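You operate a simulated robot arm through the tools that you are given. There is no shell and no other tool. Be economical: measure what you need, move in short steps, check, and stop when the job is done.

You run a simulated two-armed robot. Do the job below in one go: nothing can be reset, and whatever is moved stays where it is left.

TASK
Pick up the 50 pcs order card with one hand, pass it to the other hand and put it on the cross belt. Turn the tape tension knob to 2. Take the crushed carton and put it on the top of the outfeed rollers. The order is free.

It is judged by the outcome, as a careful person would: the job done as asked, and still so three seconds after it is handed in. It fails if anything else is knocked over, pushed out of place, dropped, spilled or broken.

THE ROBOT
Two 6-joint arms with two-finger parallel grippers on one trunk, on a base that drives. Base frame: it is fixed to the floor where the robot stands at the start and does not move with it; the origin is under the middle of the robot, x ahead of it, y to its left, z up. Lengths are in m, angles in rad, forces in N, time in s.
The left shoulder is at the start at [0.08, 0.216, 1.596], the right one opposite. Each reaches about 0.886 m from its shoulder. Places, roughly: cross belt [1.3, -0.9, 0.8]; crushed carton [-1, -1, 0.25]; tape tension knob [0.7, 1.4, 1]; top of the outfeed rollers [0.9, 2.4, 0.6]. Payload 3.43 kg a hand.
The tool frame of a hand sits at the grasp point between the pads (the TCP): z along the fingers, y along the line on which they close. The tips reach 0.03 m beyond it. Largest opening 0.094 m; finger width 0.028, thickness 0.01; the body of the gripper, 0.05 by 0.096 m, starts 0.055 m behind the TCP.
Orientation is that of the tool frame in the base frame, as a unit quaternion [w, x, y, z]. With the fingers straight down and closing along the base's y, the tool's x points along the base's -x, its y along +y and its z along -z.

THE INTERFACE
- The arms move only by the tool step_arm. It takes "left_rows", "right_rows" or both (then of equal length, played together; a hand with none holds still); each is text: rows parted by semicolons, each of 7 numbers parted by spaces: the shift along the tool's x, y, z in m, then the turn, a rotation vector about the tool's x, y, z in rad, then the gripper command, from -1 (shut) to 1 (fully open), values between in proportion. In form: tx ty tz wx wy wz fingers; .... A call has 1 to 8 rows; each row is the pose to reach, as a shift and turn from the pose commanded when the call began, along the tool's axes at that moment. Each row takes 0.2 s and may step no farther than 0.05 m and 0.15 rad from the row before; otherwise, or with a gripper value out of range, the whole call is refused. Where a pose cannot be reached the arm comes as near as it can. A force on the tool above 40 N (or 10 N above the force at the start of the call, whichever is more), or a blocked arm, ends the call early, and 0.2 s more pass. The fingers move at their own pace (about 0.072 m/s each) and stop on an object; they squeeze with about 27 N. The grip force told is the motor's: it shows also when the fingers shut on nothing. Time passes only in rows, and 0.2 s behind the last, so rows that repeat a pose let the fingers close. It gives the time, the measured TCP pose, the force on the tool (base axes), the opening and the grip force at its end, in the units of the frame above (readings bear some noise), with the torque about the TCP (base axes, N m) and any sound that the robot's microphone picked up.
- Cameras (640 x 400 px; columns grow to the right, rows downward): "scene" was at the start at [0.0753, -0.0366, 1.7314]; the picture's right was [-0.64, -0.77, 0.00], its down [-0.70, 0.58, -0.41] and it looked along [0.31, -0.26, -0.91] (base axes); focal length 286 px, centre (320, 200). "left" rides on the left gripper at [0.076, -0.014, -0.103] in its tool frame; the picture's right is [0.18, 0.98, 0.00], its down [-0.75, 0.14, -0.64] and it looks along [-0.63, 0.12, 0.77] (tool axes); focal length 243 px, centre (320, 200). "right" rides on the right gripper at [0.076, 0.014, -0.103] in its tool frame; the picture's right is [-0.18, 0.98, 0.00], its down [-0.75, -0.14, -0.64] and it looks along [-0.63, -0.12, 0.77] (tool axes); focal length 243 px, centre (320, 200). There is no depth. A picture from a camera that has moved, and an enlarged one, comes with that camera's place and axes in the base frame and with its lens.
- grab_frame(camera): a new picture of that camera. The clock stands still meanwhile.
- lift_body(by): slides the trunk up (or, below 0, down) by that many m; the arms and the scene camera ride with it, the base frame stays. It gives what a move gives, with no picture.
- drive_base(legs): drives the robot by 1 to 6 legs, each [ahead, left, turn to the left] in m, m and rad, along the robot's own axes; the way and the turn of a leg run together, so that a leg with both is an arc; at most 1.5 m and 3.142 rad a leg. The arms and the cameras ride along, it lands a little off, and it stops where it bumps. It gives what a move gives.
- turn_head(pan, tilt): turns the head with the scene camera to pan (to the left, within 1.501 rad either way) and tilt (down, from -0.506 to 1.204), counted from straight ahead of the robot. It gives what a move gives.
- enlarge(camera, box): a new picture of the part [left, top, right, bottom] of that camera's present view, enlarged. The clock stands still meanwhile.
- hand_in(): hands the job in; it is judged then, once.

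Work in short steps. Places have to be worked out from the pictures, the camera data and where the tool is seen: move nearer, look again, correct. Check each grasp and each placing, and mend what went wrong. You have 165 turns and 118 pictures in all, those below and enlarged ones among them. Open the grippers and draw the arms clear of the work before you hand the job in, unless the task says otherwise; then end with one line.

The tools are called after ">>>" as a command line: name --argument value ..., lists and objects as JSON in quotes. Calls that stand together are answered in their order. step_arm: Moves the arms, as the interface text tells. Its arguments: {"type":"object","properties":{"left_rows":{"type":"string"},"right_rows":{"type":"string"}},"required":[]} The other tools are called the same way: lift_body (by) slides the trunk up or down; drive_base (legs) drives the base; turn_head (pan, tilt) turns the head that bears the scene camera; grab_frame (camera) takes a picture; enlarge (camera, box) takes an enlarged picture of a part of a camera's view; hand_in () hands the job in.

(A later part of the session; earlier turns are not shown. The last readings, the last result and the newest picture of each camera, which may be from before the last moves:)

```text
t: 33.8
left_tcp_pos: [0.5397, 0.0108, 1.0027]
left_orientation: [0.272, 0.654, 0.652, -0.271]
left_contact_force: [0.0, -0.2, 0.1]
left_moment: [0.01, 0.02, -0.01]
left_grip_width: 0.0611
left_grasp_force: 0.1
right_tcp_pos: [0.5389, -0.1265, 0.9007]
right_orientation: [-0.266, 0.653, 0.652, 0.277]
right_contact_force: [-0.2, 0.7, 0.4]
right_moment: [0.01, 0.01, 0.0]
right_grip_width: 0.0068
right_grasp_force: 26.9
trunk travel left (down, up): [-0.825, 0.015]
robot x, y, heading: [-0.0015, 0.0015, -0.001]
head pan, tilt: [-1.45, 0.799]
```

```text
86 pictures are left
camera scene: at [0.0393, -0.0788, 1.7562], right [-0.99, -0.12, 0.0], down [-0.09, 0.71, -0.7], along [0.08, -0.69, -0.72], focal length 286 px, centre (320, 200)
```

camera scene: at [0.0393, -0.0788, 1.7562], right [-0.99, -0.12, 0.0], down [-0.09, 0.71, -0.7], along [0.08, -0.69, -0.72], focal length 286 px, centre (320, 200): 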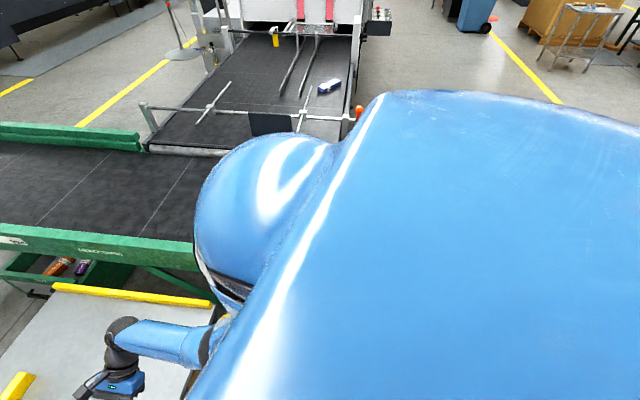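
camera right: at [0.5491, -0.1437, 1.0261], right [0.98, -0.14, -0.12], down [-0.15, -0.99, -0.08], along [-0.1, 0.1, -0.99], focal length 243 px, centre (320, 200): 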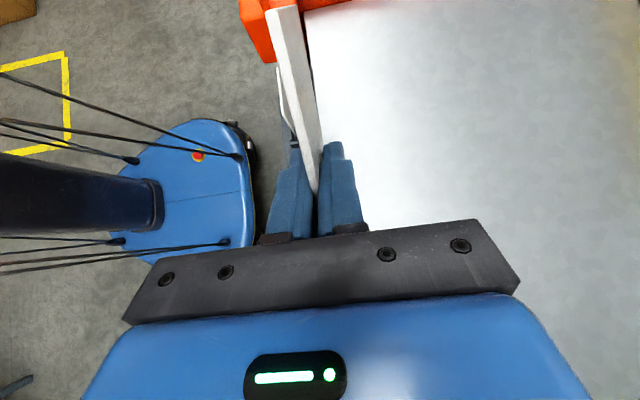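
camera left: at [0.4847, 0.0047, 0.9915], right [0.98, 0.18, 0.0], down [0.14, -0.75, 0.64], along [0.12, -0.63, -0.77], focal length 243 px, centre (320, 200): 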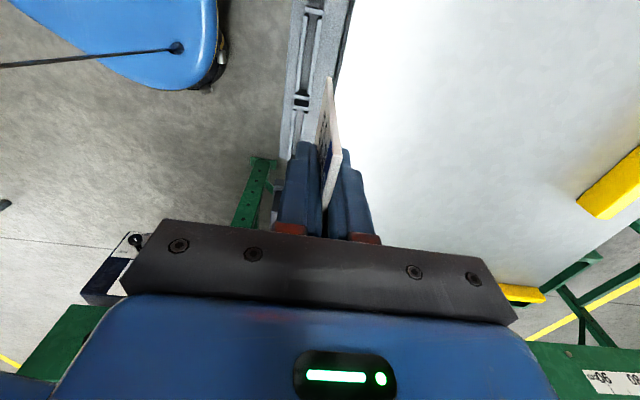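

Body blocks the floor view, but base (half-width ≈0.23) has room to shift 0.3 m right before the belt frame (y≈-0.62). First I straighten and raise the right hand with the card.

>>> step_arm --right_rows "-0.007 0 -0.037 0 -0.1 0 -1;-0.014 0 -0.074 0 -0.2 0 -1;-0.021 0 -0.111 0 -0.3 0 -1;-0.028 0 -0.148 0 -0.4 0 -1;-0.035 0 -0.185 0 -0.5 0 -1;-0.042 0 -0.222 0 -0.6 0 -1;-0.05 0 -0.26 0 -0.7 0 -1;-0.05 0 -0.26 0 -0.785 0 -1"

>>> drive_base --legs '[[0, -0.3, 0]]'

>>> turn_head --pan -0.7 --tilt 0.9

>>> grab_frame --camera "scene"

>>> grab_frame --camera "right"

```text
t: 35.6
left_tcp_pos: [0.5387, 0.0118, 1.0032]
left_orientation: [0.273, 0.654, 0.652, -0.271]
left_contact_force: [-0.2, 0.2, -0.6]
left_moment: [0.04, -0.01, 0.01]
left_grip_width: 0.0611
left_grasp_force: 0.1
right_tcp_pos: [0.5348, -0.3471, 1.0484]
right_orientation: [0.005, 0.71, 0.704, 0.006]
right_contact_force: [-0.1, -0.1, -0.2]
right_moment: [-0.03, -0.01, -0.01]
right_grip_width: 0.007
right_grasp_force: 26.7
trunk travel left (down, up): [-0.825, 0.015]
robot x, y, heading: [0.001, 0.0001, -0.004]
head pan, tilt: [-1.45, 0.799]
```

```text
t: 37.6
left_tcp_pos: [0.5382, -0.2907, 1.0028]
left_orientation: [0.272, 0.654, 0.652, -0.272]
left_contact_force: [0.5, 0.6, -0.1]
left_moment: [-0.01, -0.01, 0.01]
left_grip_width: 0.0609
left_grasp_force: 0.1
right_tcp_pos: [0.5328, -0.6467, 1.0494]
right_orientation: [0.006, 0.709, 0.705, 0.006]
right_contact_force: [-0.6, -0.1, -0.8]
right_moment: [-0.02, -0.02, 0.05]
right_grip_width: 0.0067
right_grasp_force: 26.8
trunk travel left (down, up): [-0.825, 0.015]
robot x, y, heading: [-0.0014, -0.3018, -0.001]
head pan, tilt: [-1.45, 0.799]
```

```text
t: 38.7
left_tcp_pos: [0.5394, -0.2927, 1.003]
left_orientation: [0.272, 0.654, 0.652, -0.27]
left_contact_force: [-0.1, 0.2, 0.4]
left_moment: [-0.03, 0.0, 0.0]
left_grip_width: 0.0611
left_grasp_force: 0.1
right_tcp_pos: [0.5343, -0.6502, 1.0472]
right_orientation: [0.004, 0.711, 0.704, 0.006]
right_contact_force: [0.4, -0.3, 0.3]
right_moment: [0.01, -0.01, -0.01]
right_grip_width: 0.0069
right_grasp_force: 26.7
trunk travel left (down, up): [-0.825, 0.015]
robot x, y, heading: [0.0012, -0.3061, 0.001]
head pan, tilt: [-0.7, 0.901]
```

```text
85 pictures are left
camera scene: at [0.0873, -0.3516, 1.7483], right [-0.64, -0.76, 0.0], down [-0.6, 0.51, -0.62], along [0.47, -0.4, -0.78], focal length 286 px, centre (320, 200)
```

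scene: 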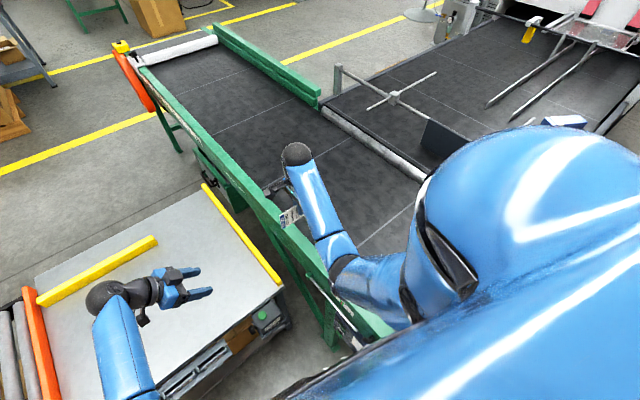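

```text
84 pictures are left
camera right: at [0.5456, -0.573, 1.1504], right [0.98, -0.19, 0.01], down [-0.16, -0.75, 0.64], along [-0.11, -0.63, -0.77], focal length 243 px, centre (320, 200)
```

right: 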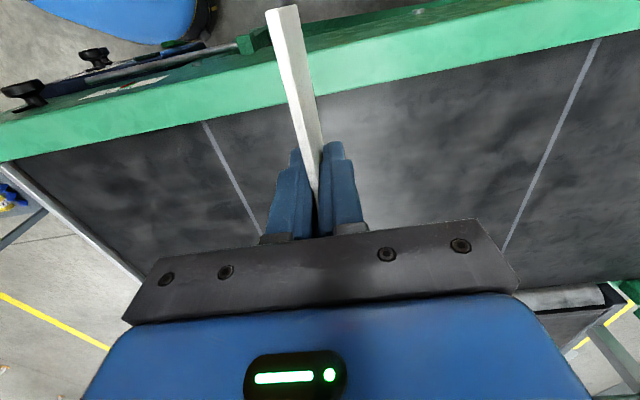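

The belt lies right below and beyond. I move the right hand out over the belt and tilt it so the fingers point forward-down.

>>> step_arm --right_rows "-0.03 0 0 -0.1 0 0 -1;-0.06 0 0 -0.2 0 0 -1;-0.09 0 0 -0.3 0 0 -1;-0.12 0 0 -0.4 0 0 -1;-0.15 0 0 -0.5 0 0 -1;-0.18 0 0 -0.6 0 0 -1;-0.2 0 0 -0.7 0 0 -1;-0.2 0 0 -0.8 0 0 -1"

>>> grab_frame --camera "right"

>>> grab_frame --camera "scene"

```text
t: 40.5
left_tcp_pos: [0.5388, -0.2922, 1.004]
left_orientation: [0.273, 0.653, 0.652, -0.271]
left_contact_force: [-0.3, 0.0, -0.4]
left_moment: [-0.03, 0.01, -0.07]
left_grip_width: 0.0612
left_grasp_force: 0.0
right_tcp_pos: [0.5303, -0.849, 1.047]
right_orientation: [0.281, 0.651, 0.647, 0.281]
right_contact_force: [-0.2, -0.4, 0.1]
right_moment: [0.01, -0.03, -0.02]
right_grip_width: 0.0069
right_grasp_force: 27.2
trunk travel left (down, up): [-0.825, 0.015]
robot x, y, heading: [-0.0022, -0.3057, 0.003]
head pan, tilt: [-0.7, 0.901]
```

```text
83 pictures are left
camera right: at [0.4648, -0.7727, 1.1269], right [0.67, -0.19, 0.72], down [-0.57, -0.75, 0.33], along [0.47, -0.63, -0.61], focal length 243 px, centre (320, 200)
```

right: 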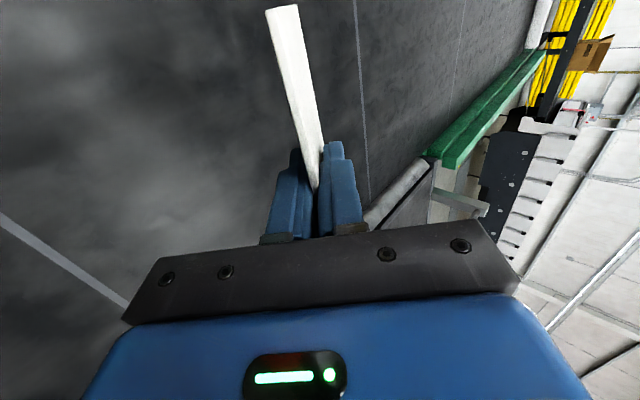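

```text
82 pictures are left
camera scene: at [0.0865, -0.351, 1.7484], right [-0.64, -0.76, 0.0], down [-0.6, 0.5, -0.62], along [0.48, -0.4, -0.78], focal length 286 px, centre (320, 200)
```

scene: 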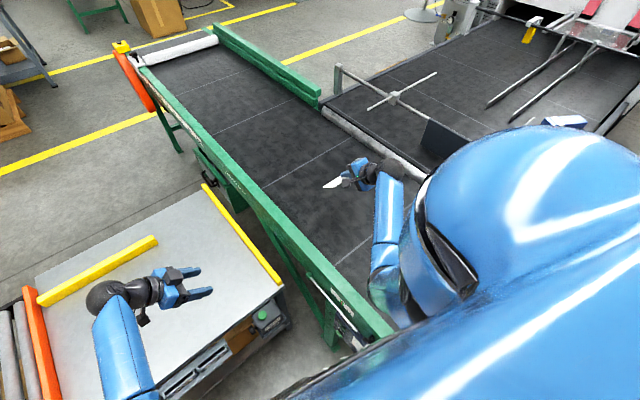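

The card is over the belt, tilted 45°. I lower the trunk 0.12 m, then look again.

>>> lift_body --by -0.12

>>> enlarge --camera "scene" --box '[250, 120, 450, 245]'

>>> grab_frame --camera "right"

```text
t: 42.0
left_tcp_pos: [0.5389, -0.2919, 0.8841]
left_orientation: [0.272, 0.654, 0.652, -0.27]
left_contact_force: [0.6, 0.8, -0.2]
left_moment: [0.02, -0.03, 0.01]
left_grip_width: 0.0612
left_grasp_force: 0.1
right_tcp_pos: [0.5299, -0.8496, 0.9276]
right_orientation: [0.28, 0.652, 0.647, 0.281]
right_contact_force: [0.2, -0.5, 0.4]
right_moment: [0.02, 0.0, 0.02]
right_grip_width: 0.0071
right_grasp_force: 27.1
trunk travel left (down, up): [-0.705, 0.135]
robot x, y, heading: [-0.0014, -0.3069, 0.002]
head pan, tilt: [-0.7, 0.901]
```

```text
3.20 times, centred on (350, 182) of scene
camera zoom: at [0.087, -0.3512, 1.6284], right [-0.64, -0.76, 0.0], down [-0.6, 0.5, -0.62], along [0.47, -0.4, -0.78], focal length 914 px, centre (224, 256)
```

zoom: 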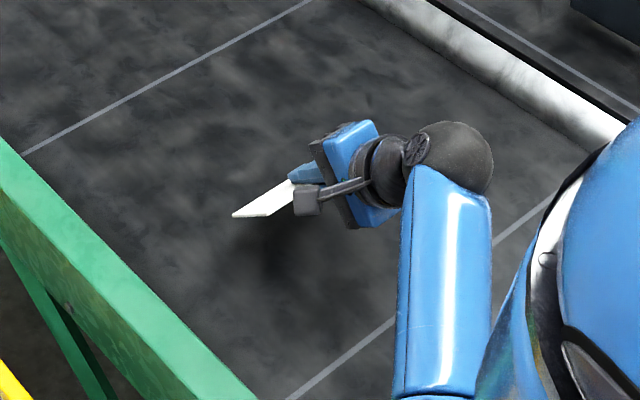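

```text
80 pictures are left
camera right: at [0.4652, -0.7726, 1.0068], right [0.67, -0.19, 0.72], down [-0.57, -0.75, 0.34], along [0.47, -0.63, -0.61], focal length 243 px, centre (320, 200)
```

right: 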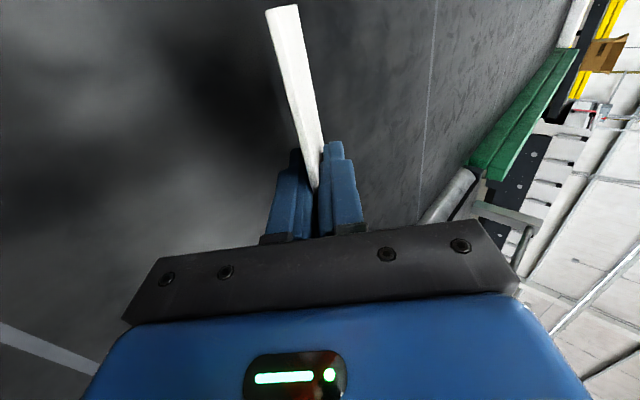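

I descend slowly along vertical; contact would stop the call.

>>> step_arm --right_rows "0 -0.0143 0.014 0 0 0 -1;0 -0.0251 0.0245 0 0 0 -1;0 -0.0323 0.0315 0 0 0 -1;0 -0.0394 0.0385 0 0 0 -1;0 -0.0452 0.0441 0 0 0 -1"

>>> enlarge --camera "scene" --box '[250, 120, 450, 245]'

```text
t: 43.1
left_tcp_pos: [0.5348, -0.2904, 0.884]
left_orientation: [0.275, 0.654, 0.65, -0.272]
left_contact_force: [-0.3, -0.9, -0.1]
left_moment: [0.0, 0.01, 0.02]
left_grip_width: 0.0613
left_grasp_force: 0.0
right_tcp_pos: [0.5316, -0.8514, 0.8849]
right_orientation: [0.293, 0.648, 0.643, 0.284]
right_contact_force: [-14.6, 8.6, 27.1]
right_moment: [0.14, -0.61, 0.13]
right_grip_width: 0.0083
right_grasp_force: 26.8
trunk travel left (down, up): [-0.705, 0.135]
robot x, y, heading: [0.0003, -0.3059, -0.001]
head pan, tilt: [-0.7, 0.901]
stopped in row 5 (right hand): the force on the tool passed its limit at 42 N (the readings are from after the stop); the commanded pose is now the measured one
```

```text
3.20 times, centred on (350, 182) of scene
camera zoom: at [0.0807, -0.3453, 1.6289], right [-0.65, -0.76, 0.0], down [-0.6, 0.5, -0.62], along [0.48, -0.4, -0.78], focal length 914 px, centre (224, 256)
```

zoom: 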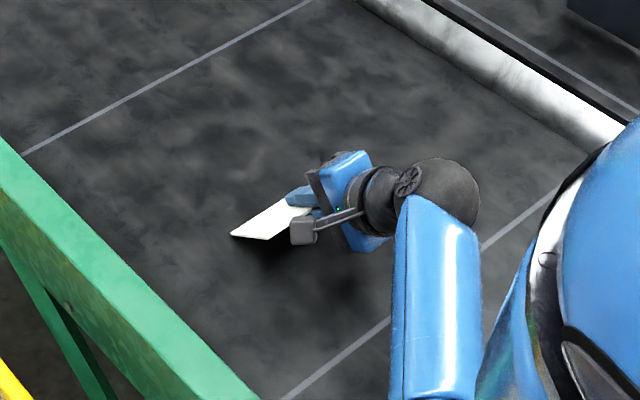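

The card's edge touches the belt (belt z≈0.84). I ease off 5 mm, open, and check.

>>> step_arm --right_rows "0 0.003 -0.003 0 0 0 -1;0 0.004 -0.004 0 0 0 -0.5;0 0.004 -0.004 0 0 0 0.1;0 0.004 -0.004 0 0 0 0.1;0 0.004 -0.004 0 0 0 0.1"

>>> enlarge --camera "scene" --box '[250, 120, 450, 245]'

>>> grab_frame --camera "right"

```text
t: 44.3
left_tcp_pos: [0.5384, -0.2912, 0.8831]
left_orientation: [0.273, 0.653, 0.652, -0.272]
left_contact_force: [0.0, -0.1, -0.7]
left_moment: [-0.01, -0.02, 0.01]
left_grip_width: 0.0612
left_grasp_force: 0.1
right_tcp_pos: [0.537, -0.8518, 0.8892]
right_orientation: [0.294, 0.648, 0.643, 0.284]
right_contact_force: [21.9, 0.5, 28.0]
right_moment: [0.36, -1.02, -0.29]
right_grip_width: 0.0315
right_grasp_force: 0.0
trunk travel left (down, up): [-0.705, 0.135]
robot x, y, heading: [-0.0011, -0.3028, -0.007]
head pan, tilt: [-0.7, 0.901]
```

```text
3.20 times, centred on (350, 182) of scene
camera zoom: at [0.0872, -0.3467, 1.6285], right [-0.64, -0.76, 0.0], down [-0.6, 0.5, -0.62], along [0.47, -0.4, -0.78], focal length 914 px, centre (224, 256)
```

zoom: 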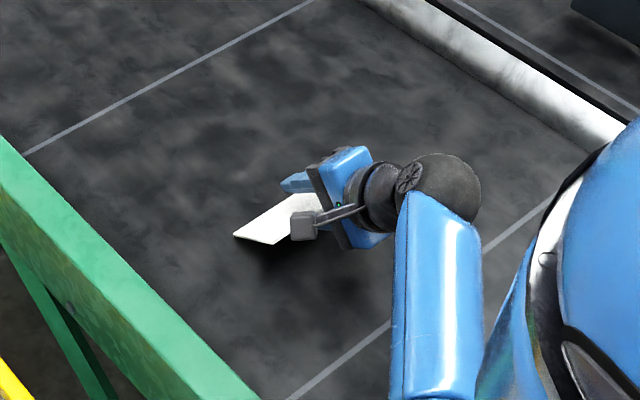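

```text
77 pictures are left
camera right: at [0.4697, -0.7734, 0.967], right [0.65, -0.18, 0.73], down [-0.58, -0.74, 0.33], along [0.48, -0.64, -0.59], focal length 243 px, centre (320, 200)
```

right: 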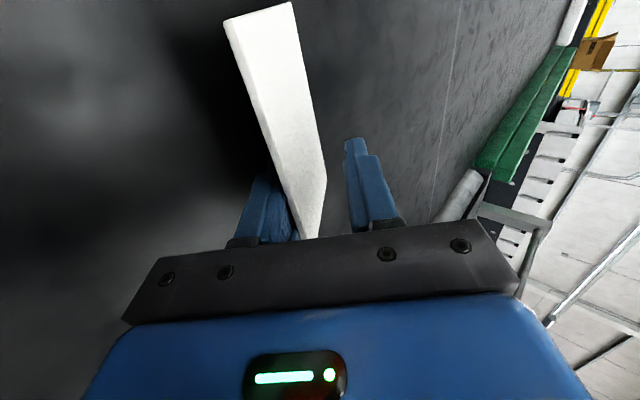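

The lower finger now rests on the belt and the card leans on it. I draw the hand back along its fingers so the card slides off flat.

>>> step_arm --right_rows "0 0 -0.02 0 0 0 0.1;0 0 -0.04 0 0 0 0.1;0 0 -0.065 0 0 0 0.1;0 0 -0.09 0 0 0 0.1;0 0 -0.12 0 0 0 0.1"

>>> enlarge --camera "scene" --box '[250, 120, 450, 245]'

>>> grab_frame --camera "right"

```text
t: 45.5
left_tcp_pos: [0.5375, -0.2936, 0.8845]
left_orientation: [0.272, 0.654, 0.653, -0.269]
left_contact_force: [0.3, -0.1, 0.3]
left_moment: [-0.01, 0.01, -0.01]
left_grip_width: 0.0612
left_grasp_force: 0.1
right_tcp_pos: [0.4444, -0.8507, 0.9658]
right_orientation: [0.287, 0.651, 0.644, 0.282]
right_contact_force: [-0.3, -0.2, -0.1]
right_moment: [-0.02, -0.04, 0.0]
right_grip_width: 0.0518
right_grasp_force: 0.1
trunk travel left (down, up): [-0.705, 0.135]
robot x, y, heading: [0.0013, -0.3017, -0.003]
head pan, tilt: [-0.7, 0.901]
```

```text
3.20 times, centred on (350, 182) of scene
camera zoom: at [0.0852, -0.3513, 1.6284], right [-0.65, -0.76, 0.0], down [-0.6, 0.51, -0.62], along [0.48, -0.4, -0.78], focal length 914 px, centre (224, 256)
```

zoom: 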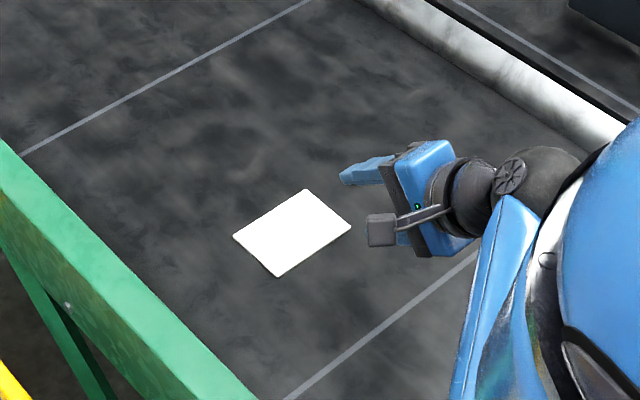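

```text
75 pictures are left
camera right: at [0.3776, -0.7728, 1.0444], right [0.66, -0.19, 0.73], down [-0.58, -0.75, 0.33], along [0.48, -0.64, -0.6], focal length 243 px, centre (320, 200)
```

right: 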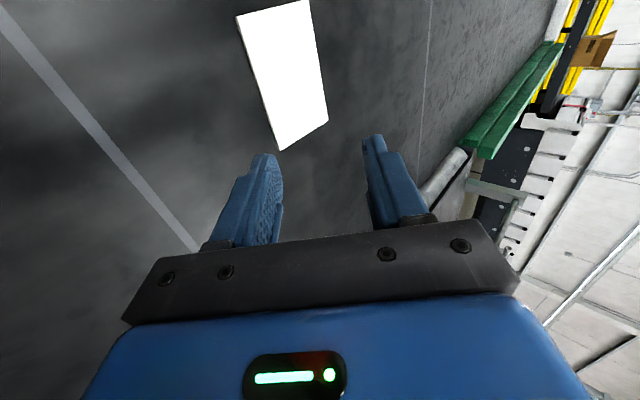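

Card lies flat on the cross belt. I raise the trunk and bring both hands back to a compact, upright pose.

>>> lift_body --by 0.13

>>> step_arm --left_rows "0 0 0 0 0.13 0 0.3;0 0 0 0 0.26 0 0.3;0 0 0 0 0.39 0 0.3;0 0 0 0 0.52 0 0.3;0 0 0 0 0.65 0 0.3;0 0 0 0 0.785 0 0.3" --right_rows "0.03 0 0 0.13 0 0 0.1;0.06 0 0 0.26 0 0 0.1;0.09 0 0 0.39 0 0 0.1;0.12 0 0 0.52 0 0 0.1;0.15 0 0 0.65 0 0 0.1;0.15 0 0 0.785 0 0 0.1"

>>> drive_base --legs '[[0, 0.3, 0]]'

>>> turn_head --pan 0.95 --tilt 0.55

>>> grab_frame --camera "scene"

```text
t: 47.1
left_tcp_pos: [0.5376, -0.2924, 1.0125]
left_orientation: [0.272, 0.653, 0.653, -0.269]
left_contact_force: [-0.7, -0.5, 0.1]
left_moment: [0.03, 0.02, 0.02]
left_grip_width: 0.0611
left_grasp_force: 0.1
right_tcp_pos: [0.4451, -0.8503, 1.096]
right_orientation: [0.288, 0.65, 0.644, 0.281]
right_contact_force: [-0.2, -0.4, -0.4]
right_moment: [0.03, 0.01, 0.02]
right_grip_width: 0.0516
right_grasp_force: 0.2
trunk travel left (down, up): [-0.835, 0.005]
robot x, y, heading: [-0.0005, -0.303, 0.002]
head pan, tilt: [-0.7, 0.901]
```

```text
t: 48.5
left_tcp_pos: [0.5398, -0.2942, 1.0124]
left_orientation: [0.0, 0.707, 0.707, 0.001]
left_contact_force: [0.3, 0.4, 0.4]
left_moment: [0.04, 0.02, -0.03]
left_grip_width: 0.0611
left_grasp_force: 0.0
right_tcp_pos: [0.4581, -0.7046, 1.0667]
right_orientation: [0.018, 0.712, 0.702, 0.014]
right_contact_force: [-0.2, 0.2, 0.1]
right_moment: [0.0, 0.01, 0.0]
right_grip_width: 0.0521
right_grasp_force: 0.0
right hand out of reach, approached as far as the arm can: row 6
trunk travel left (down, up): [-0.835, 0.005]
robot x, y, heading: [-0.002, -0.3013, 0.0]
head pan, tilt: [-0.7, 0.901]
```

```text
t: 50.6
left_tcp_pos: [0.5389, 0.0105, 1.013]
left_orientation: [0.002, 0.709, 0.705, 0.001]
left_contact_force: [-0.1, 0.0, -0.7]
left_moment: [0.01, 0.0, 0.0]
left_grip_width: 0.0611
left_grasp_force: 0.1
right_tcp_pos: [0.4545, -0.3985, 1.0663]
right_orientation: [0.019, 0.712, 0.701, 0.016]
right_contact_force: [0.1, 0.0, -0.5]
right_moment: [-0.01, -0.04, 0.02]
right_grip_width: 0.0517
right_grasp_force: 0.0
trunk travel left (down, up): [-0.835, 0.005]
robot x, y, heading: [0.0003, 0.0033, -0.001]
head pan, tilt: [-0.7, 0.901]
```

```text
t: 52.3
left_tcp_pos: [0.5405, 0.0138, 1.0133]
left_orientation: [0.003, 0.708, 0.706, 0.0]
left_contact_force: [-1.0, 0.4, -0.7]
left_moment: [0.01, 0.02, -0.01]
left_grip_width: 0.0612
left_grasp_force: 0.1
right_tcp_pos: [0.4567, -0.3972, 1.0668]
right_orientation: [0.02, 0.712, 0.701, 0.015]
right_contact_force: [0.3, 0.4, -0.8]
right_moment: [-0.01, -0.01, 0.01]
right_grip_width: 0.0515
right_grasp_force: 0.2
trunk travel left (down, up): [-0.835, 0.005]
robot x, y, heading: [-0.0033, 0.001, -0.003]
head pan, tilt: [0.949, 0.55]
```

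```text
74 pictures are left
camera scene: at [0.0821, 0.0783, 1.7876], right [0.81, -0.59, 0.0], down [-0.31, -0.42, -0.85], along [0.5, 0.69, -0.52], focal length 286 px, centre (320, 200)
```

scene: 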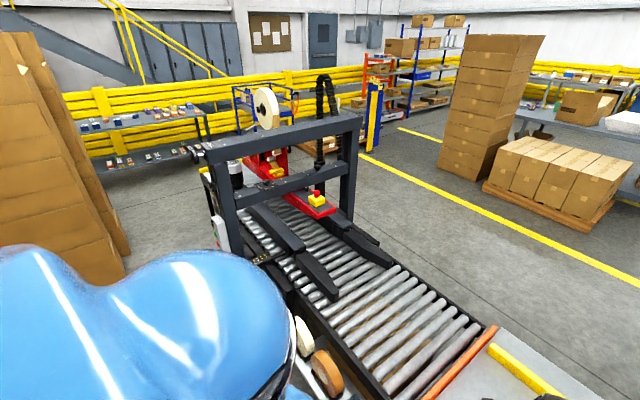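

The taping machine is ahead-left. I back off 0.25 m, go left 1.0 m, and look at its near face for the knob.

>>> drive_base --legs '[[-0.25, 0, 0], [0, 1.0, 0]]'

>>> turn_head --pan 0.3 --tilt 0.6

>>> grab_frame --camera "scene"

```text
t: 59.0
left_tcp_pos: [0.277, 1.0254, 1.0131]
left_orientation: [0.003, 0.705, 0.709, 0.001]
left_contact_force: [-0.3, -0.7, -0.5]
left_moment: [-0.02, 0.0, -0.01]
left_grip_width: 0.0609
left_grasp_force: 0.0
right_tcp_pos: [0.197, 0.6157, 1.0669]
right_orientation: [0.019, 0.709, 0.705, 0.015]
right_contact_force: [-0.1, 0.5, 0.1]
right_moment: [0.02, 0.0, -0.03]
right_grip_width: 0.0515
right_grasp_force: 0.0
trunk travel left (down, up): [-0.835, 0.005]
robot x, y, heading: [-0.2656, 1.0137, 0.004]
head pan, tilt: [0.949, 0.55]
```

```text
t: 60.0
left_tcp_pos: [0.2776, 1.0274, 1.0126]
left_orientation: [0.003, 0.706, 0.709, -0.001]
left_contact_force: [-0.2, 0.6, 0.4]
left_moment: [-0.03, -0.01, -0.02]
left_grip_width: 0.0612
left_grasp_force: 0.0
right_tcp_pos: [0.1978, 0.6162, 1.0668]
right_orientation: [0.019, 0.709, 0.705, 0.014]
right_contact_force: [-0.4, -0.1, -0.3]
right_moment: [0.01, -0.02, 0.01]
right_grip_width: 0.0515
right_grasp_force: 0.0
trunk travel left (down, up): [-0.835, 0.005]
robot x, y, heading: [-0.2624, 1.0144, 0.005]
head pan, tilt: [0.3, 0.6]
```

```text
73 pictures are left
camera scene: at [-0.1478, 1.0417, 1.7831], right [0.3, -0.95, 0.0], down [-0.54, -0.17, -0.82], along [0.79, 0.25, -0.57], focal length 286 px, centre (320, 200)
```

scene: 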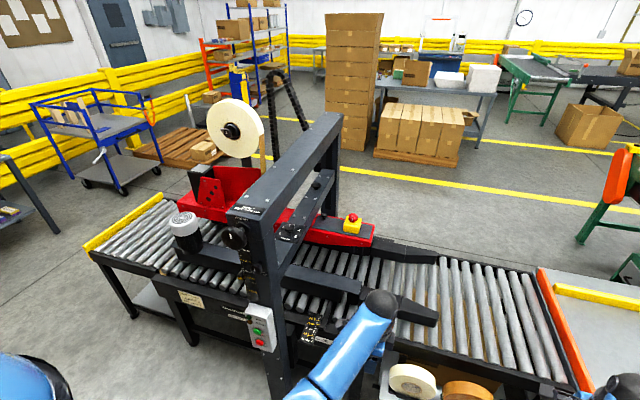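

>>> enlarge --camera "scene" --box '[180, 190, 340, 350]'

```text
2.50 times, centred on (260, 270) of scene
camera zoom: at [-0.1478, 1.0417, 1.7831], right [0.3, -0.95, 0.0], down [-0.54, -0.17, -0.82], along [0.79, 0.25, -0.57], focal length 714 px, centre (470, 25)
```

zoom: 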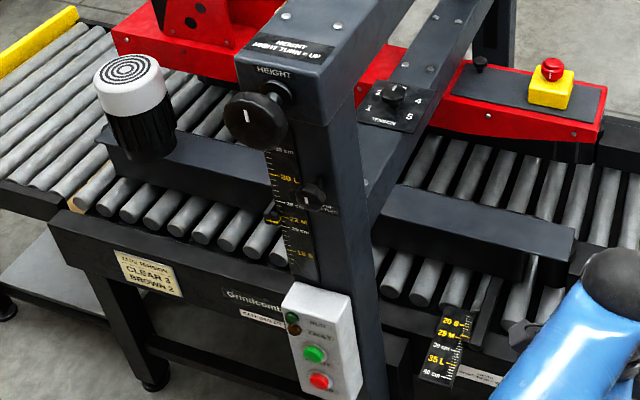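

The tension knob sits on the lower cross-beam, beneath the upper beam. I enlarge it to read the scale.

>>> enlarge --camera "scene" --box '[260, 205, 320, 250]'

```text
8.89 times, centred on (290, 228) of scene
camera zoom: at [-0.1478, 1.0417, 1.7831], right [0.3, -0.95, 0.0], down [-0.54, -0.17, -0.82], along [0.79, 0.25, -0.57], focal length 2538 px, centre (587, -44)
```

zoom: 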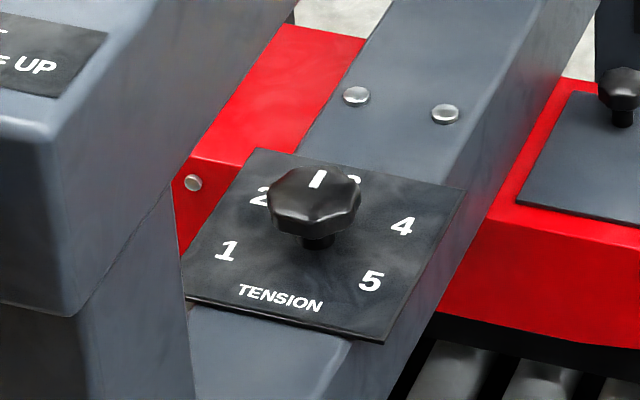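

The pointer is at 3; marks are 60° apart, "2" is 60° counter-clockwise seen from above, knob centre ≈(0.68, 1.436, ~1.02). The upper beam blocks a top grasp, so I'll come from the right with level fingers pointing +y, using the left arm with the base standing to the right. I reposition and test that hand pose in free space.

>>> drive_base --legs '[[-0.1, -0.21, 0]]'

>>> lift_body --by -0.25

>>> step_arm --left_rows "0.02 0 -0.02 0 0.14 0 0.3;0.04 0 -0.04 0 0.28 0 0.3;0.06 0 -0.06 0 0.42 0 0.3;0.08 0 -0.08 0 0.56 0 0.3;0.1 0 -0.1 0 0.7 0 0.3;0.12 0 -0.12 0 0.84 0 0.3;0.14 0 -0.14 0 0.98 0 0.3;0.16 0 -0.16 0 1.12 0 0.3"

```text
t: 61.7
left_tcp_pos: [0.1806, 0.8181, 1.0109]
left_orientation: [0.003, 0.706, 0.708, -0.002]
left_contact_force: [0.3, -0.2, -0.5]
left_moment: [-0.01, 0.02, 0.02]
left_grip_width: 0.061
left_grasp_force: 0.0
right_tcp_pos: [0.099, 0.4079, 1.0685]
right_orientation: [0.02, 0.71, 0.704, 0.013]
right_contact_force: [-0.3, 1.3, 0.0]
right_moment: [-0.01, -0.01, 0.03]
right_grip_width: 0.0517
right_grasp_force: 0.0
trunk travel left (down, up): [-0.835, 0.005]
robot x, y, heading: [-0.36, 0.8022, 0.007]
head pan, tilt: [0.3, 0.6]
```

```text
t: 64.3
left_tcp_pos: [0.1783, 0.8158, 0.7636]
left_orientation: [0.003, 0.706, 0.709, -0.001]
left_contact_force: [-0.6, 0.0, -0.4]
left_moment: [0.0, 0.02, 0.08]
left_grip_width: 0.0612
left_grasp_force: 0.1
right_tcp_pos: [0.0979, 0.4052, 0.8178]
right_orientation: [0.02, 0.71, 0.704, 0.015]
right_contact_force: [-0.6, -0.1, 0.7]
right_moment: [-0.01, 0.01, -0.01]
right_grip_width: 0.0517
right_grasp_force: 0.0
trunk travel left (down, up): [-0.585, 0.255]
robot x, y, heading: [-0.3601, 0.7999, 0.004]
head pan, tilt: [0.3, 0.6]
```

```text
t: 66.1
left_tcp_pos: [0.2037, 1.008, 0.9044]
left_orientation: [-0.373, 0.599, 0.599, 0.379]
left_contact_force: [0.0, 0.3, 0.3]
left_moment: [-0.03, -0.01, -0.03]
left_grip_width: 0.0611
left_grasp_force: 0.0
left hand out of reach, approached as far as the arm can: row 3, 4, 5, 6, 7, 8
right_tcp_pos: [0.0977, 0.405, 0.819]
right_orientation: [0.019, 0.71, 0.704, 0.015]
right_contact_force: [0.5, 0.3, 0.4]
right_moment: [0.03, -0.02, 0.0]
right_grip_width: 0.0516
right_grasp_force: 0.0
trunk travel left (down, up): [-0.585, 0.255]
robot x, y, heading: [-0.3626, 0.8013, 0.004]
head pan, tilt: [0.3, 0.6]
```

The pose is feasible so far; I continue to level while moving left and up, still in free air.

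>>> step_arm --left_rows "0.03 0 0.025 0 0.07 0 0.3;0.06 0 0.05 0 0.14 0 0.3;0.09 0 0.076 0 0.21 0 0.3;0.12 0 0.1 0 0.28 0 0.3;0.15 0 0.127 0 0.35 0 0.3;0.18 0 0.152 0 0.4 0 0.3;0.208 0 0.177 0 0.45 0 0.3"

>>> grab_frame --camera "left"

```text
t: 67.7
left_tcp_pos: [0.2045, 1.2561, 1.0113]
left_orientation: [-0.499, 0.5, 0.502, 0.499]
left_contact_force: [0.2, 0.4, 0.3]
left_moment: [0.01, 0.02, -0.02]
left_grip_width: 0.0612
left_grasp_force: 0.0
right_tcp_pos: [0.0973, 0.4062, 0.8177]
right_orientation: [0.02, 0.71, 0.704, 0.015]
right_contact_force: [-0.2, -0.1, -0.6]
right_moment: [0.02, -0.02, -0.01]
right_grip_width: 0.0519
right_grasp_force: 0.0
trunk travel left (down, up): [-0.585, 0.255]
robot x, y, heading: [-0.3638, 0.7999, 0.002]
head pan, tilt: [0.3, 0.6]
```

```text
70 pictures are left
camera left: at [0.1906, 1.1542, 1.0871], right [0.98, 0.0, 0.19], down [0.15, -0.64, -0.75], along [0.12, 0.76, -0.63], focal length 243 px, centre (320, 200)
```

left: 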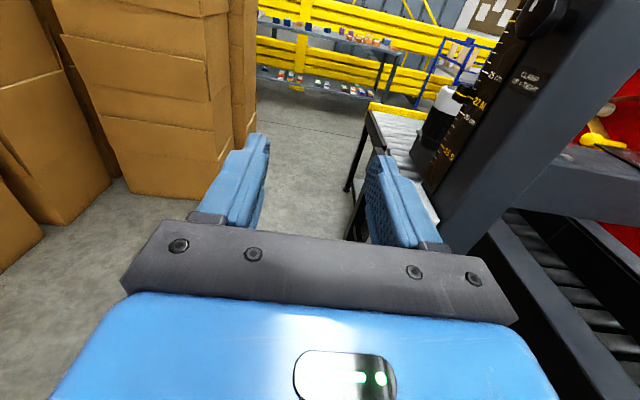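

Level pose works. The red arm (x≳0.73) and beam limit the hand, so I'll use a hand tilted ~25° down and turn in two bites. I drive forward 0.3 m and look with the left camera.

>>> drive_base --legs '[[0.3, 0, 0]]'

>>> grab_frame --camera "left"

>>> turn_head --pan 0.5 --tilt 0.7

>>> grab_frame --camera "scene"

```text
t: 69.8
left_tcp_pos: [0.5024, 1.2548, 1.0112]
left_orientation: [-0.499, 0.499, 0.503, 0.499]
left_contact_force: [-0.6, 0.8, -0.2]
left_moment: [0.03, 0.03, -0.03]
left_grip_width: 0.0611
left_grasp_force: 0.0
right_tcp_pos: [0.3953, 0.4042, 0.8175]
right_orientation: [0.019, 0.71, 0.704, 0.014]
right_contact_force: [0.1, 0.2, -0.7]
right_moment: [0.0, 0.0, -0.02]
right_grip_width: 0.0515
right_grasp_force: 0.0
trunk travel left (down, up): [-0.585, 0.255]
robot x, y, heading: [-0.0594, 0.8059, 0.007]
head pan, tilt: [0.3, 0.6]
```

```text
69 pictures are left
camera left: at [0.4893, 1.1528, 1.0877], right [0.98, 0.0, 0.19], down [0.15, -0.64, -0.75], along [0.12, 0.76, -0.63], focal length 243 px, centre (320, 200)
```

left: 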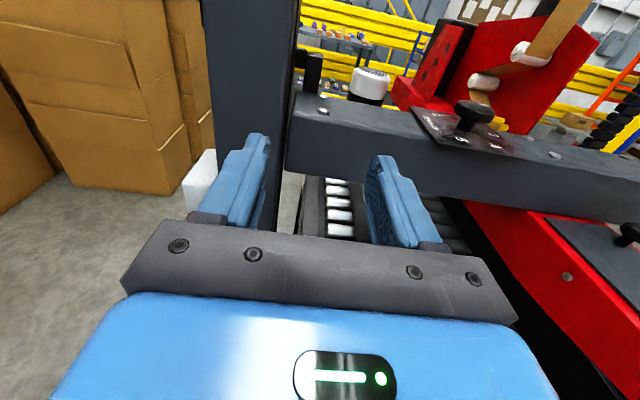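

```text
t: 70.5
left_tcp_pos: [0.5042, 1.2546, 1.0108]
left_orientation: [-0.498, 0.5, 0.502, 0.5]
left_contact_force: [0.7, -0.1, -0.2]
left_moment: [-0.02, 0.02, 0.02]
left_grip_width: 0.061
left_grasp_force: 0.0
right_tcp_pos: [0.3969, 0.4056, 0.8167]
right_orientation: [0.019, 0.711, 0.703, 0.015]
right_contact_force: [0.2, -0.2, 0.0]
right_moment: [0.0, -0.01, -0.01]
right_grip_width: 0.0518
right_grasp_force: 0.1
trunk travel left (down, up): [-0.585, 0.255]
robot x, y, heading: [-0.0617, 0.8013, 0.003]
head pan, tilt: [0.499, 0.7]
```

```text
68 pictures are left
camera scene: at [0.0433, 0.8452, 1.5244], right [0.48, -0.88, 0.0], down [-0.57, -0.31, -0.76], along [0.67, 0.37, -0.64], focal length 286 px, centre (320, 200)
```

scene: 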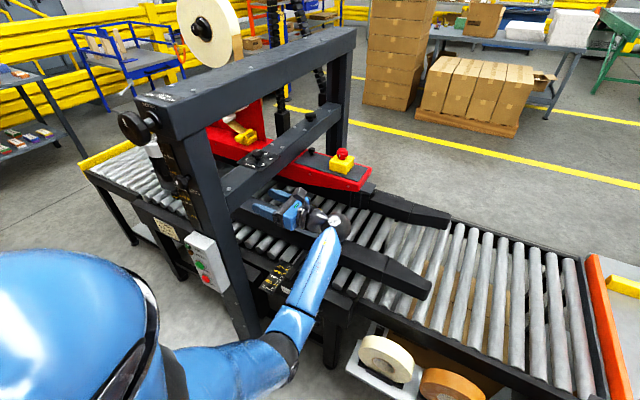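

The knob is in clear view of the left camera. I enlarge it.

>>> enlarge --camera "left" --box '[390, 70, 590, 195]'

>>> enlarge --camera "scene" --box '[210, 110, 370, 210]'

```text
3.20 times, centred on (490, 132) of left
camera zoom: at [0.4908, 1.1528, 1.0868], right [0.98, 0.0, 0.19], down [0.14, -0.64, -0.75], along [0.12, 0.76, -0.63], focal length 776 px, centre (-224, 416)
```

zoom: 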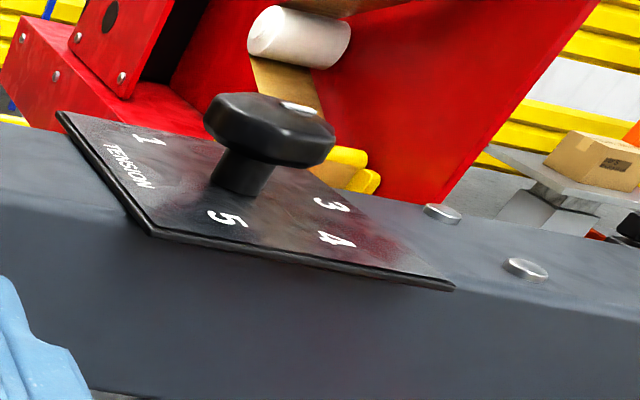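

```text
4.00 times, centred on (290, 160) of scene
camera zoom: at [0.0433, 0.8452, 1.5244], right [0.48, -0.88, 0.0], down [-0.57, -0.31, -0.76], along [0.67, 0.37, -0.64], focal length 1142 px, centre (440, 360)
```

zoom: 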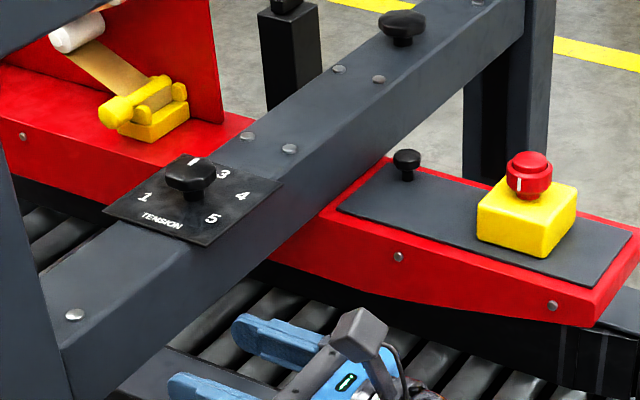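

Refined: knob head centre ≈(0.705, 1.451, 1.003), ~52 mm across, plate at z≈0.968, red arm lower at 0.934. I'll grip at fingers 45° to x, turn to 90°, regrip for the rest. First raise the arm, lower the trunk likewise, and drive 0.12 m ahead.

>>> step_arm --left_rows "0.035 0 0 0 0 0 0.3;0.07 0 0 0 0 0 0.6;0.1 0 0 0 0 0 0.9"

>>> lift_body --by -0.1

>>> drive_base --legs '[[0.12, 0, 0]]'

>>> step_arm --left_rows "0 0 0 -0.13 0 0 0.9;0 0 0 -0.26 0 0 0.9;0 0 0 -0.39 0 0 0.9;0 0 0 -0.52 0 0 0.9;0 0 0 -0.65 0 0 0.9;0 0 0 -0.785 0 0 0.9"

>>> grab_frame --camera "left"

```text
t: 71.3
left_tcp_pos: [0.5049, 1.2546, 1.1092]
left_orientation: [-0.499, 0.499, 0.503, 0.499]
left_contact_force: [0.4, -1.0, 0.3]
left_moment: [-0.02, -0.03, -0.02]
left_grip_width: 0.0891
left_grasp_force: 0.0
right_tcp_pos: [0.3964, 0.4048, 0.8167]
right_orientation: [0.019, 0.71, 0.703, 0.015]
right_contact_force: [0.6, -0.6, -0.2]
right_moment: [0.01, 0.0, 0.01]
right_grip_width: 0.0519
right_grasp_force: 0.3
trunk travel left (down, up): [-0.585, 0.255]
robot x, y, heading: [-0.0612, 0.8017, 0.002]
head pan, tilt: [0.499, 0.7]
```

```text
t: 72.6
left_tcp_pos: [0.503, 1.2547, 1.0084]
left_orientation: [-0.498, 0.5, 0.503, 0.499]
left_contact_force: [0.7, 0.0, -0.2]
left_moment: [0.02, -0.04, -0.02]
left_grip_width: 0.0893
left_grasp_force: 0.1
right_tcp_pos: [0.395, 0.4053, 0.7175]
right_orientation: [0.02, 0.711, 0.703, 0.014]
right_contact_force: [-0.7, 0.5, -0.4]
right_moment: [-0.04, 0.0, -0.01]
right_grip_width: 0.0517
right_grasp_force: 0.2
trunk travel left (down, up): [-0.485, 0.355]
robot x, y, heading: [-0.0647, 0.8016, 0.006]
head pan, tilt: [0.499, 0.7]
```

```text
t: 73.9
left_tcp_pos: [0.6222, 1.2552, 1.0096]
left_orientation: [-0.498, 0.5, 0.502, 0.5]
left_contact_force: [-0.3, -1.0, -0.7]
left_moment: [0.0, -0.03, -0.01]
left_grip_width: 0.0891
left_grasp_force: 0.1
right_tcp_pos: [0.5143, 0.4058, 0.7171]
right_orientation: [0.019, 0.71, 0.704, 0.015]
right_contact_force: [-0.1, 0.1, -0.3]
right_moment: [0.0, 0.04, -0.03]
right_grip_width: 0.052
right_grasp_force: 0.0
trunk travel left (down, up): [-0.485, 0.355]
robot x, y, heading: [0.055, 0.8019, 0.004]
head pan, tilt: [0.499, 0.7]
```

```text
t: 75.3
left_tcp_pos: [0.6227, 1.2557, 1.0097]
left_orientation: [-0.27, 0.652, 0.273, 0.654]
left_contact_force: [0.9, 0.1, 0.4]
left_moment: [0.03, 0.01, 0.03]
left_grip_width: 0.0891
left_grasp_force: 0.0
right_tcp_pos: [0.5141, 0.4054, 0.7188]
right_orientation: [0.02, 0.711, 0.703, 0.014]
right_contact_force: [-0.1, -0.4, 0.7]
right_moment: [-0.02, -0.03, -0.01]
right_grip_width: 0.0519
right_grasp_force: 0.0
trunk travel left (down, up): [-0.485, 0.355]
robot x, y, heading: [0.055, 0.8048, 0.005]
head pan, tilt: [0.499, 0.7]
```

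```text
65 pictures are left
camera left: at [0.5398, 1.1935, 1.0858], right [0.69, -0.69, 0.19], down [-0.35, -0.56, -0.75], along [0.63, 0.46, -0.63], focal length 243 px, centre (320, 200)
```

left: 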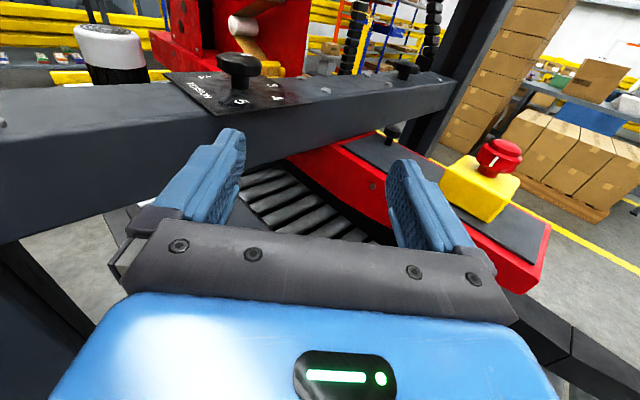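

Triangulated again: knob head at ≈(0.691, 1.446, 1.013). I slide sideways to line up and advance partway.

>>> step_arm --left_rows "0.003 -0.03 0 0 0 0 0.9;0.003 -0.06 0 0 0 0 0.9;0.003 -0.086 0 0 0 0 0.9;0.003 -0.086 0.03 0 0 0 0.9;0.003 -0.086 0.06 0 0 0 0.9;0.003 -0.086 0.085 0 0 0 0.9"

>>> grab_frame --camera "left"

```text
t: 76.7
left_tcp_pos: [0.622, 1.3782, 1.0106]
left_orientation: [-0.269, 0.653, 0.273, 0.653]
left_contact_force: [-0.1, -0.1, -1.2]
left_moment: [0.03, 0.0, 0.01]
left_grip_width: 0.0889
left_grasp_force: 0.0
right_tcp_pos: [0.5144, 0.4043, 0.7188]
right_orientation: [0.02, 0.71, 0.704, 0.014]
right_contact_force: [-0.5, -0.7, -0.1]
right_moment: [0.01, -0.01, 0.02]
right_grip_width: 0.0516
right_grasp_force: 0.1
trunk travel left (down, up): [-0.485, 0.355]
robot x, y, heading: [0.056, 0.7997, -0.002]
head pan, tilt: [0.499, 0.7]
```

```text
64 pictures are left
camera left: at [0.5404, 1.3144, 1.0872], right [0.7, -0.69, 0.19], down [-0.35, -0.56, -0.75], along [0.63, 0.46, -0.63], focal length 243 px, centre (320, 200)
```

left: 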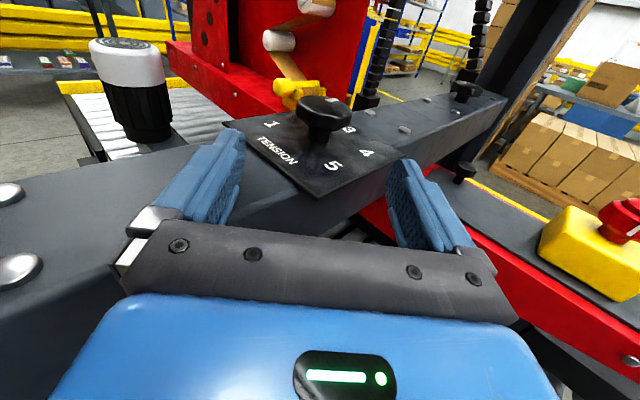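

The knob is straight ahead (0.103 m along the fingers, 3 mm lateral). I advance around it and close.

>>> step_arm --left_rows "0.003 0.002 0.03 0 0 0 0.9;0.003 0.003 0.06 0 0 0 0.9;0.003 0.003 0.08 0 0 0 0.9;0.003 0.003 0.095 0 0 0 0.9"

>>> grab_frame --camera "left"

```text
t: 77.2
left_tcp_pos: [0.6533, 1.4007, 1.0145]
left_orientation: [-0.27, 0.652, 0.272, 0.654]
left_contact_force: [0.0, -0.3, 0.1]
left_moment: [0.01, 0.02, 0.01]
left_grip_width: 0.0892
left_grasp_force: 0.1
right_tcp_pos: [0.5132, 0.4032, 0.7176]
right_orientation: [0.018, 0.71, 0.704, 0.016]
right_contact_force: [-0.6, -1.0, 0.2]
right_moment: [0.02, -0.02, 0.01]
right_grip_width: 0.0518
right_grasp_force: 0.1
trunk travel left (down, up): [-0.485, 0.355]
robot x, y, heading: [0.0583, 0.8054, 0.004]
head pan, tilt: [0.499, 0.7]
stopped in row 2 (left hand): the force on the tool passed its limit at 96 N (the readings are from after the stop); the commanded pose is now the measured one
```

```text
63 pictures are left
camera left: at [0.57, 1.3394, 1.091], right [0.69, -0.7, 0.19], down [-0.35, -0.56, -0.75], along [0.63, 0.46, -0.63], focal length 243 px, centre (320, 200)
```

left: 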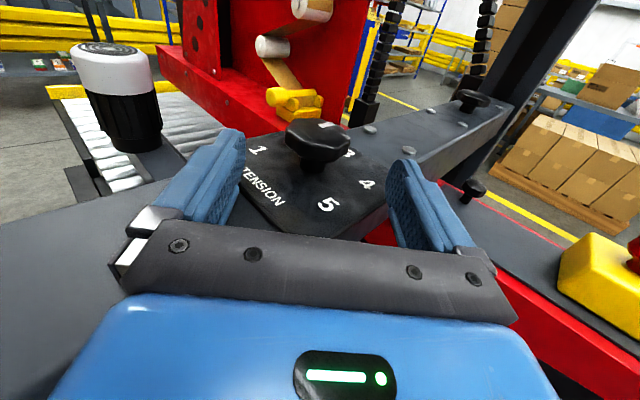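

Something was bumped before reaching the knob. I look from the head camera.

>>> enlarge --camera "scene" --box '[180, 60, 420, 210]'

```text
2.67 times, centred on (300, 135) of scene
camera zoom: at [0.1604, 0.8432, 1.4246], right [0.48, -0.88, 0.0], down [-0.56, -0.31, -0.77], along [0.67, 0.37, -0.64], focal length 761 px, centre (373, 373)
```

zoom: 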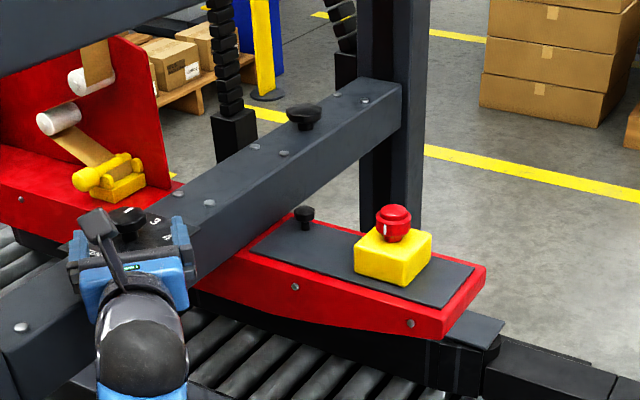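

The gripper body likely caught the beam's top edge. I back off and tilt the hand 17° down so body and wrist ride higher.

>>> step_arm --left_rows "0.006 0.002 -0.03 0 0 0 0.9;0.006 0.002 -0.05 0 -0.1 0 0.9;0.006 0.002 -0.05 0 -0.2 0 0.9;0.006 0.002 -0.05 0 -0.3 0 0.9"

>>> grab_frame --camera "left"

```text
t: 78.2
left_tcp_pos: [0.6197, 1.3647, 1.0204]
left_orientation: [-0.224, 0.744, 0.309, 0.549]
left_contact_force: [-0.1, 0.8, 0.4]
left_moment: [-0.01, 0.0, 0.0]
left_grip_width: 0.0896
left_grasp_force: 0.1
right_tcp_pos: [0.5142, 0.4036, 0.7175]
right_orientation: [0.02, 0.71, 0.704, 0.015]
right_contact_force: [0.5, -0.2, 0.3]
right_moment: [0.0, 0.01, 0.03]
right_grip_width: 0.0518
right_grasp_force: 0.1
trunk travel left (down, up): [-0.485, 0.355]
robot x, y, heading: [0.0528, 0.803, 0.003]
head pan, tilt: [0.499, 0.7]
```

```text
61 pictures are left
camera left: at [0.5558, 1.3233, 1.1225], right [0.73, -0.66, 0.18], down [-0.49, -0.69, -0.53], along [0.47, 0.3, -0.83], focal length 243 px, centre (320, 200)
```

left: 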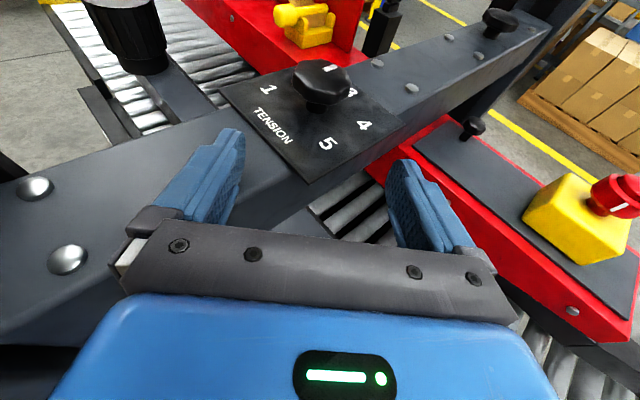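

The knob is now well framed at (0.692, 1.445). I advance horizontally with a small lateral trim.

>>> step_arm --left_rows "0.008 -0.004 0.0258 0 0 0 0.9;0.0147 -0.005 0.0478 0 0 0 0.9;0.0207 -0.005 0.067 0 0 0 0.9;0.0266 -0.005 0.086 0 0 0 0.9;0.0286 -0.005 0.0936 0 0 0 0.9"

>>> grab_frame --camera "left"

```text
t: 79.4
left_tcp_pos: [0.685, 1.4373, 1.0209]
left_orientation: [-0.225, 0.743, 0.309, 0.55]
left_contact_force: [-0.3, -0.6, -0.2]
left_moment: [0.01, 0.03, -0.04]
left_grip_width: 0.0892
left_grasp_force: 0.0
right_tcp_pos: [0.5134, 0.4043, 0.7171]
right_orientation: [0.019, 0.71, 0.704, 0.016]
right_contact_force: [-0.5, 0.1, -0.1]
right_moment: [0.02, -0.04, 0.01]
right_grip_width: 0.0519
right_grasp_force: 0.1
trunk travel left (down, up): [-0.485, 0.355]
robot x, y, heading: [0.0542, 0.8028, 0.0]
head pan, tilt: [0.499, 0.7]
```

```text
60 pictures are left
camera left: at [0.6214, 1.3945, 1.1234], right [0.73, -0.66, 0.18], down [-0.49, -0.69, -0.53], along [0.47, 0.3, -0.83], focal length 243 px, centre (320, 200)
```

left: 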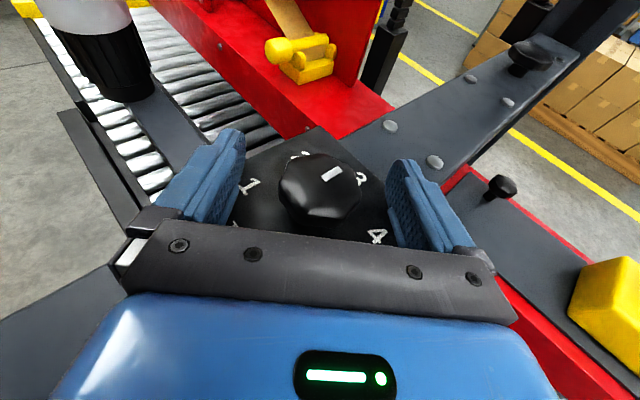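

The knob is centred between the fingers. I close.

>>> step_arm --left_rows "0 0 0 0 0 0 0.3;0 0 0 0 0 0 -0.2;0 0 0 0 0 0 -1;0 0 0 0 0 0 -1"

>>> grab_frame --camera "left"

```text
t: 80.4
left_tcp_pos: [0.6866, 1.4379, 1.019]
left_orientation: [-0.225, 0.742, 0.309, 0.55]
left_contact_force: [3.5, 3.7, 5.8]
left_moment: [-0.17, 0.22, -0.04]
left_grip_width: 0.0434
left_grasp_force: 44.8
right_tcp_pos: [0.5152, 0.405, 0.718]
right_orientation: [0.02, 0.711, 0.703, 0.015]
right_contact_force: [0.2, -0.3, -0.8]
right_moment: [0.0, 0.0, 0.01]
right_grip_width: 0.0518
right_grasp_force: 0.1
trunk travel left (down, up): [-0.485, 0.355]
robot x, y, heading: [0.0574, 0.8047, -0.001]
head pan, tilt: [0.499, 0.7]
```

```text
59 pictures are left
camera left: at [0.6221, 1.3952, 1.1229], right [0.73, -0.66, 0.18], down [-0.49, -0.69, -0.53], along [0.47, 0.3, -0.83], focal length 243 px, centre (320, 200)
```

left: 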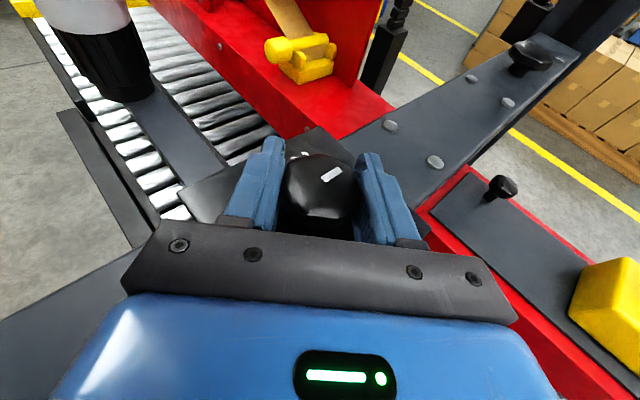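

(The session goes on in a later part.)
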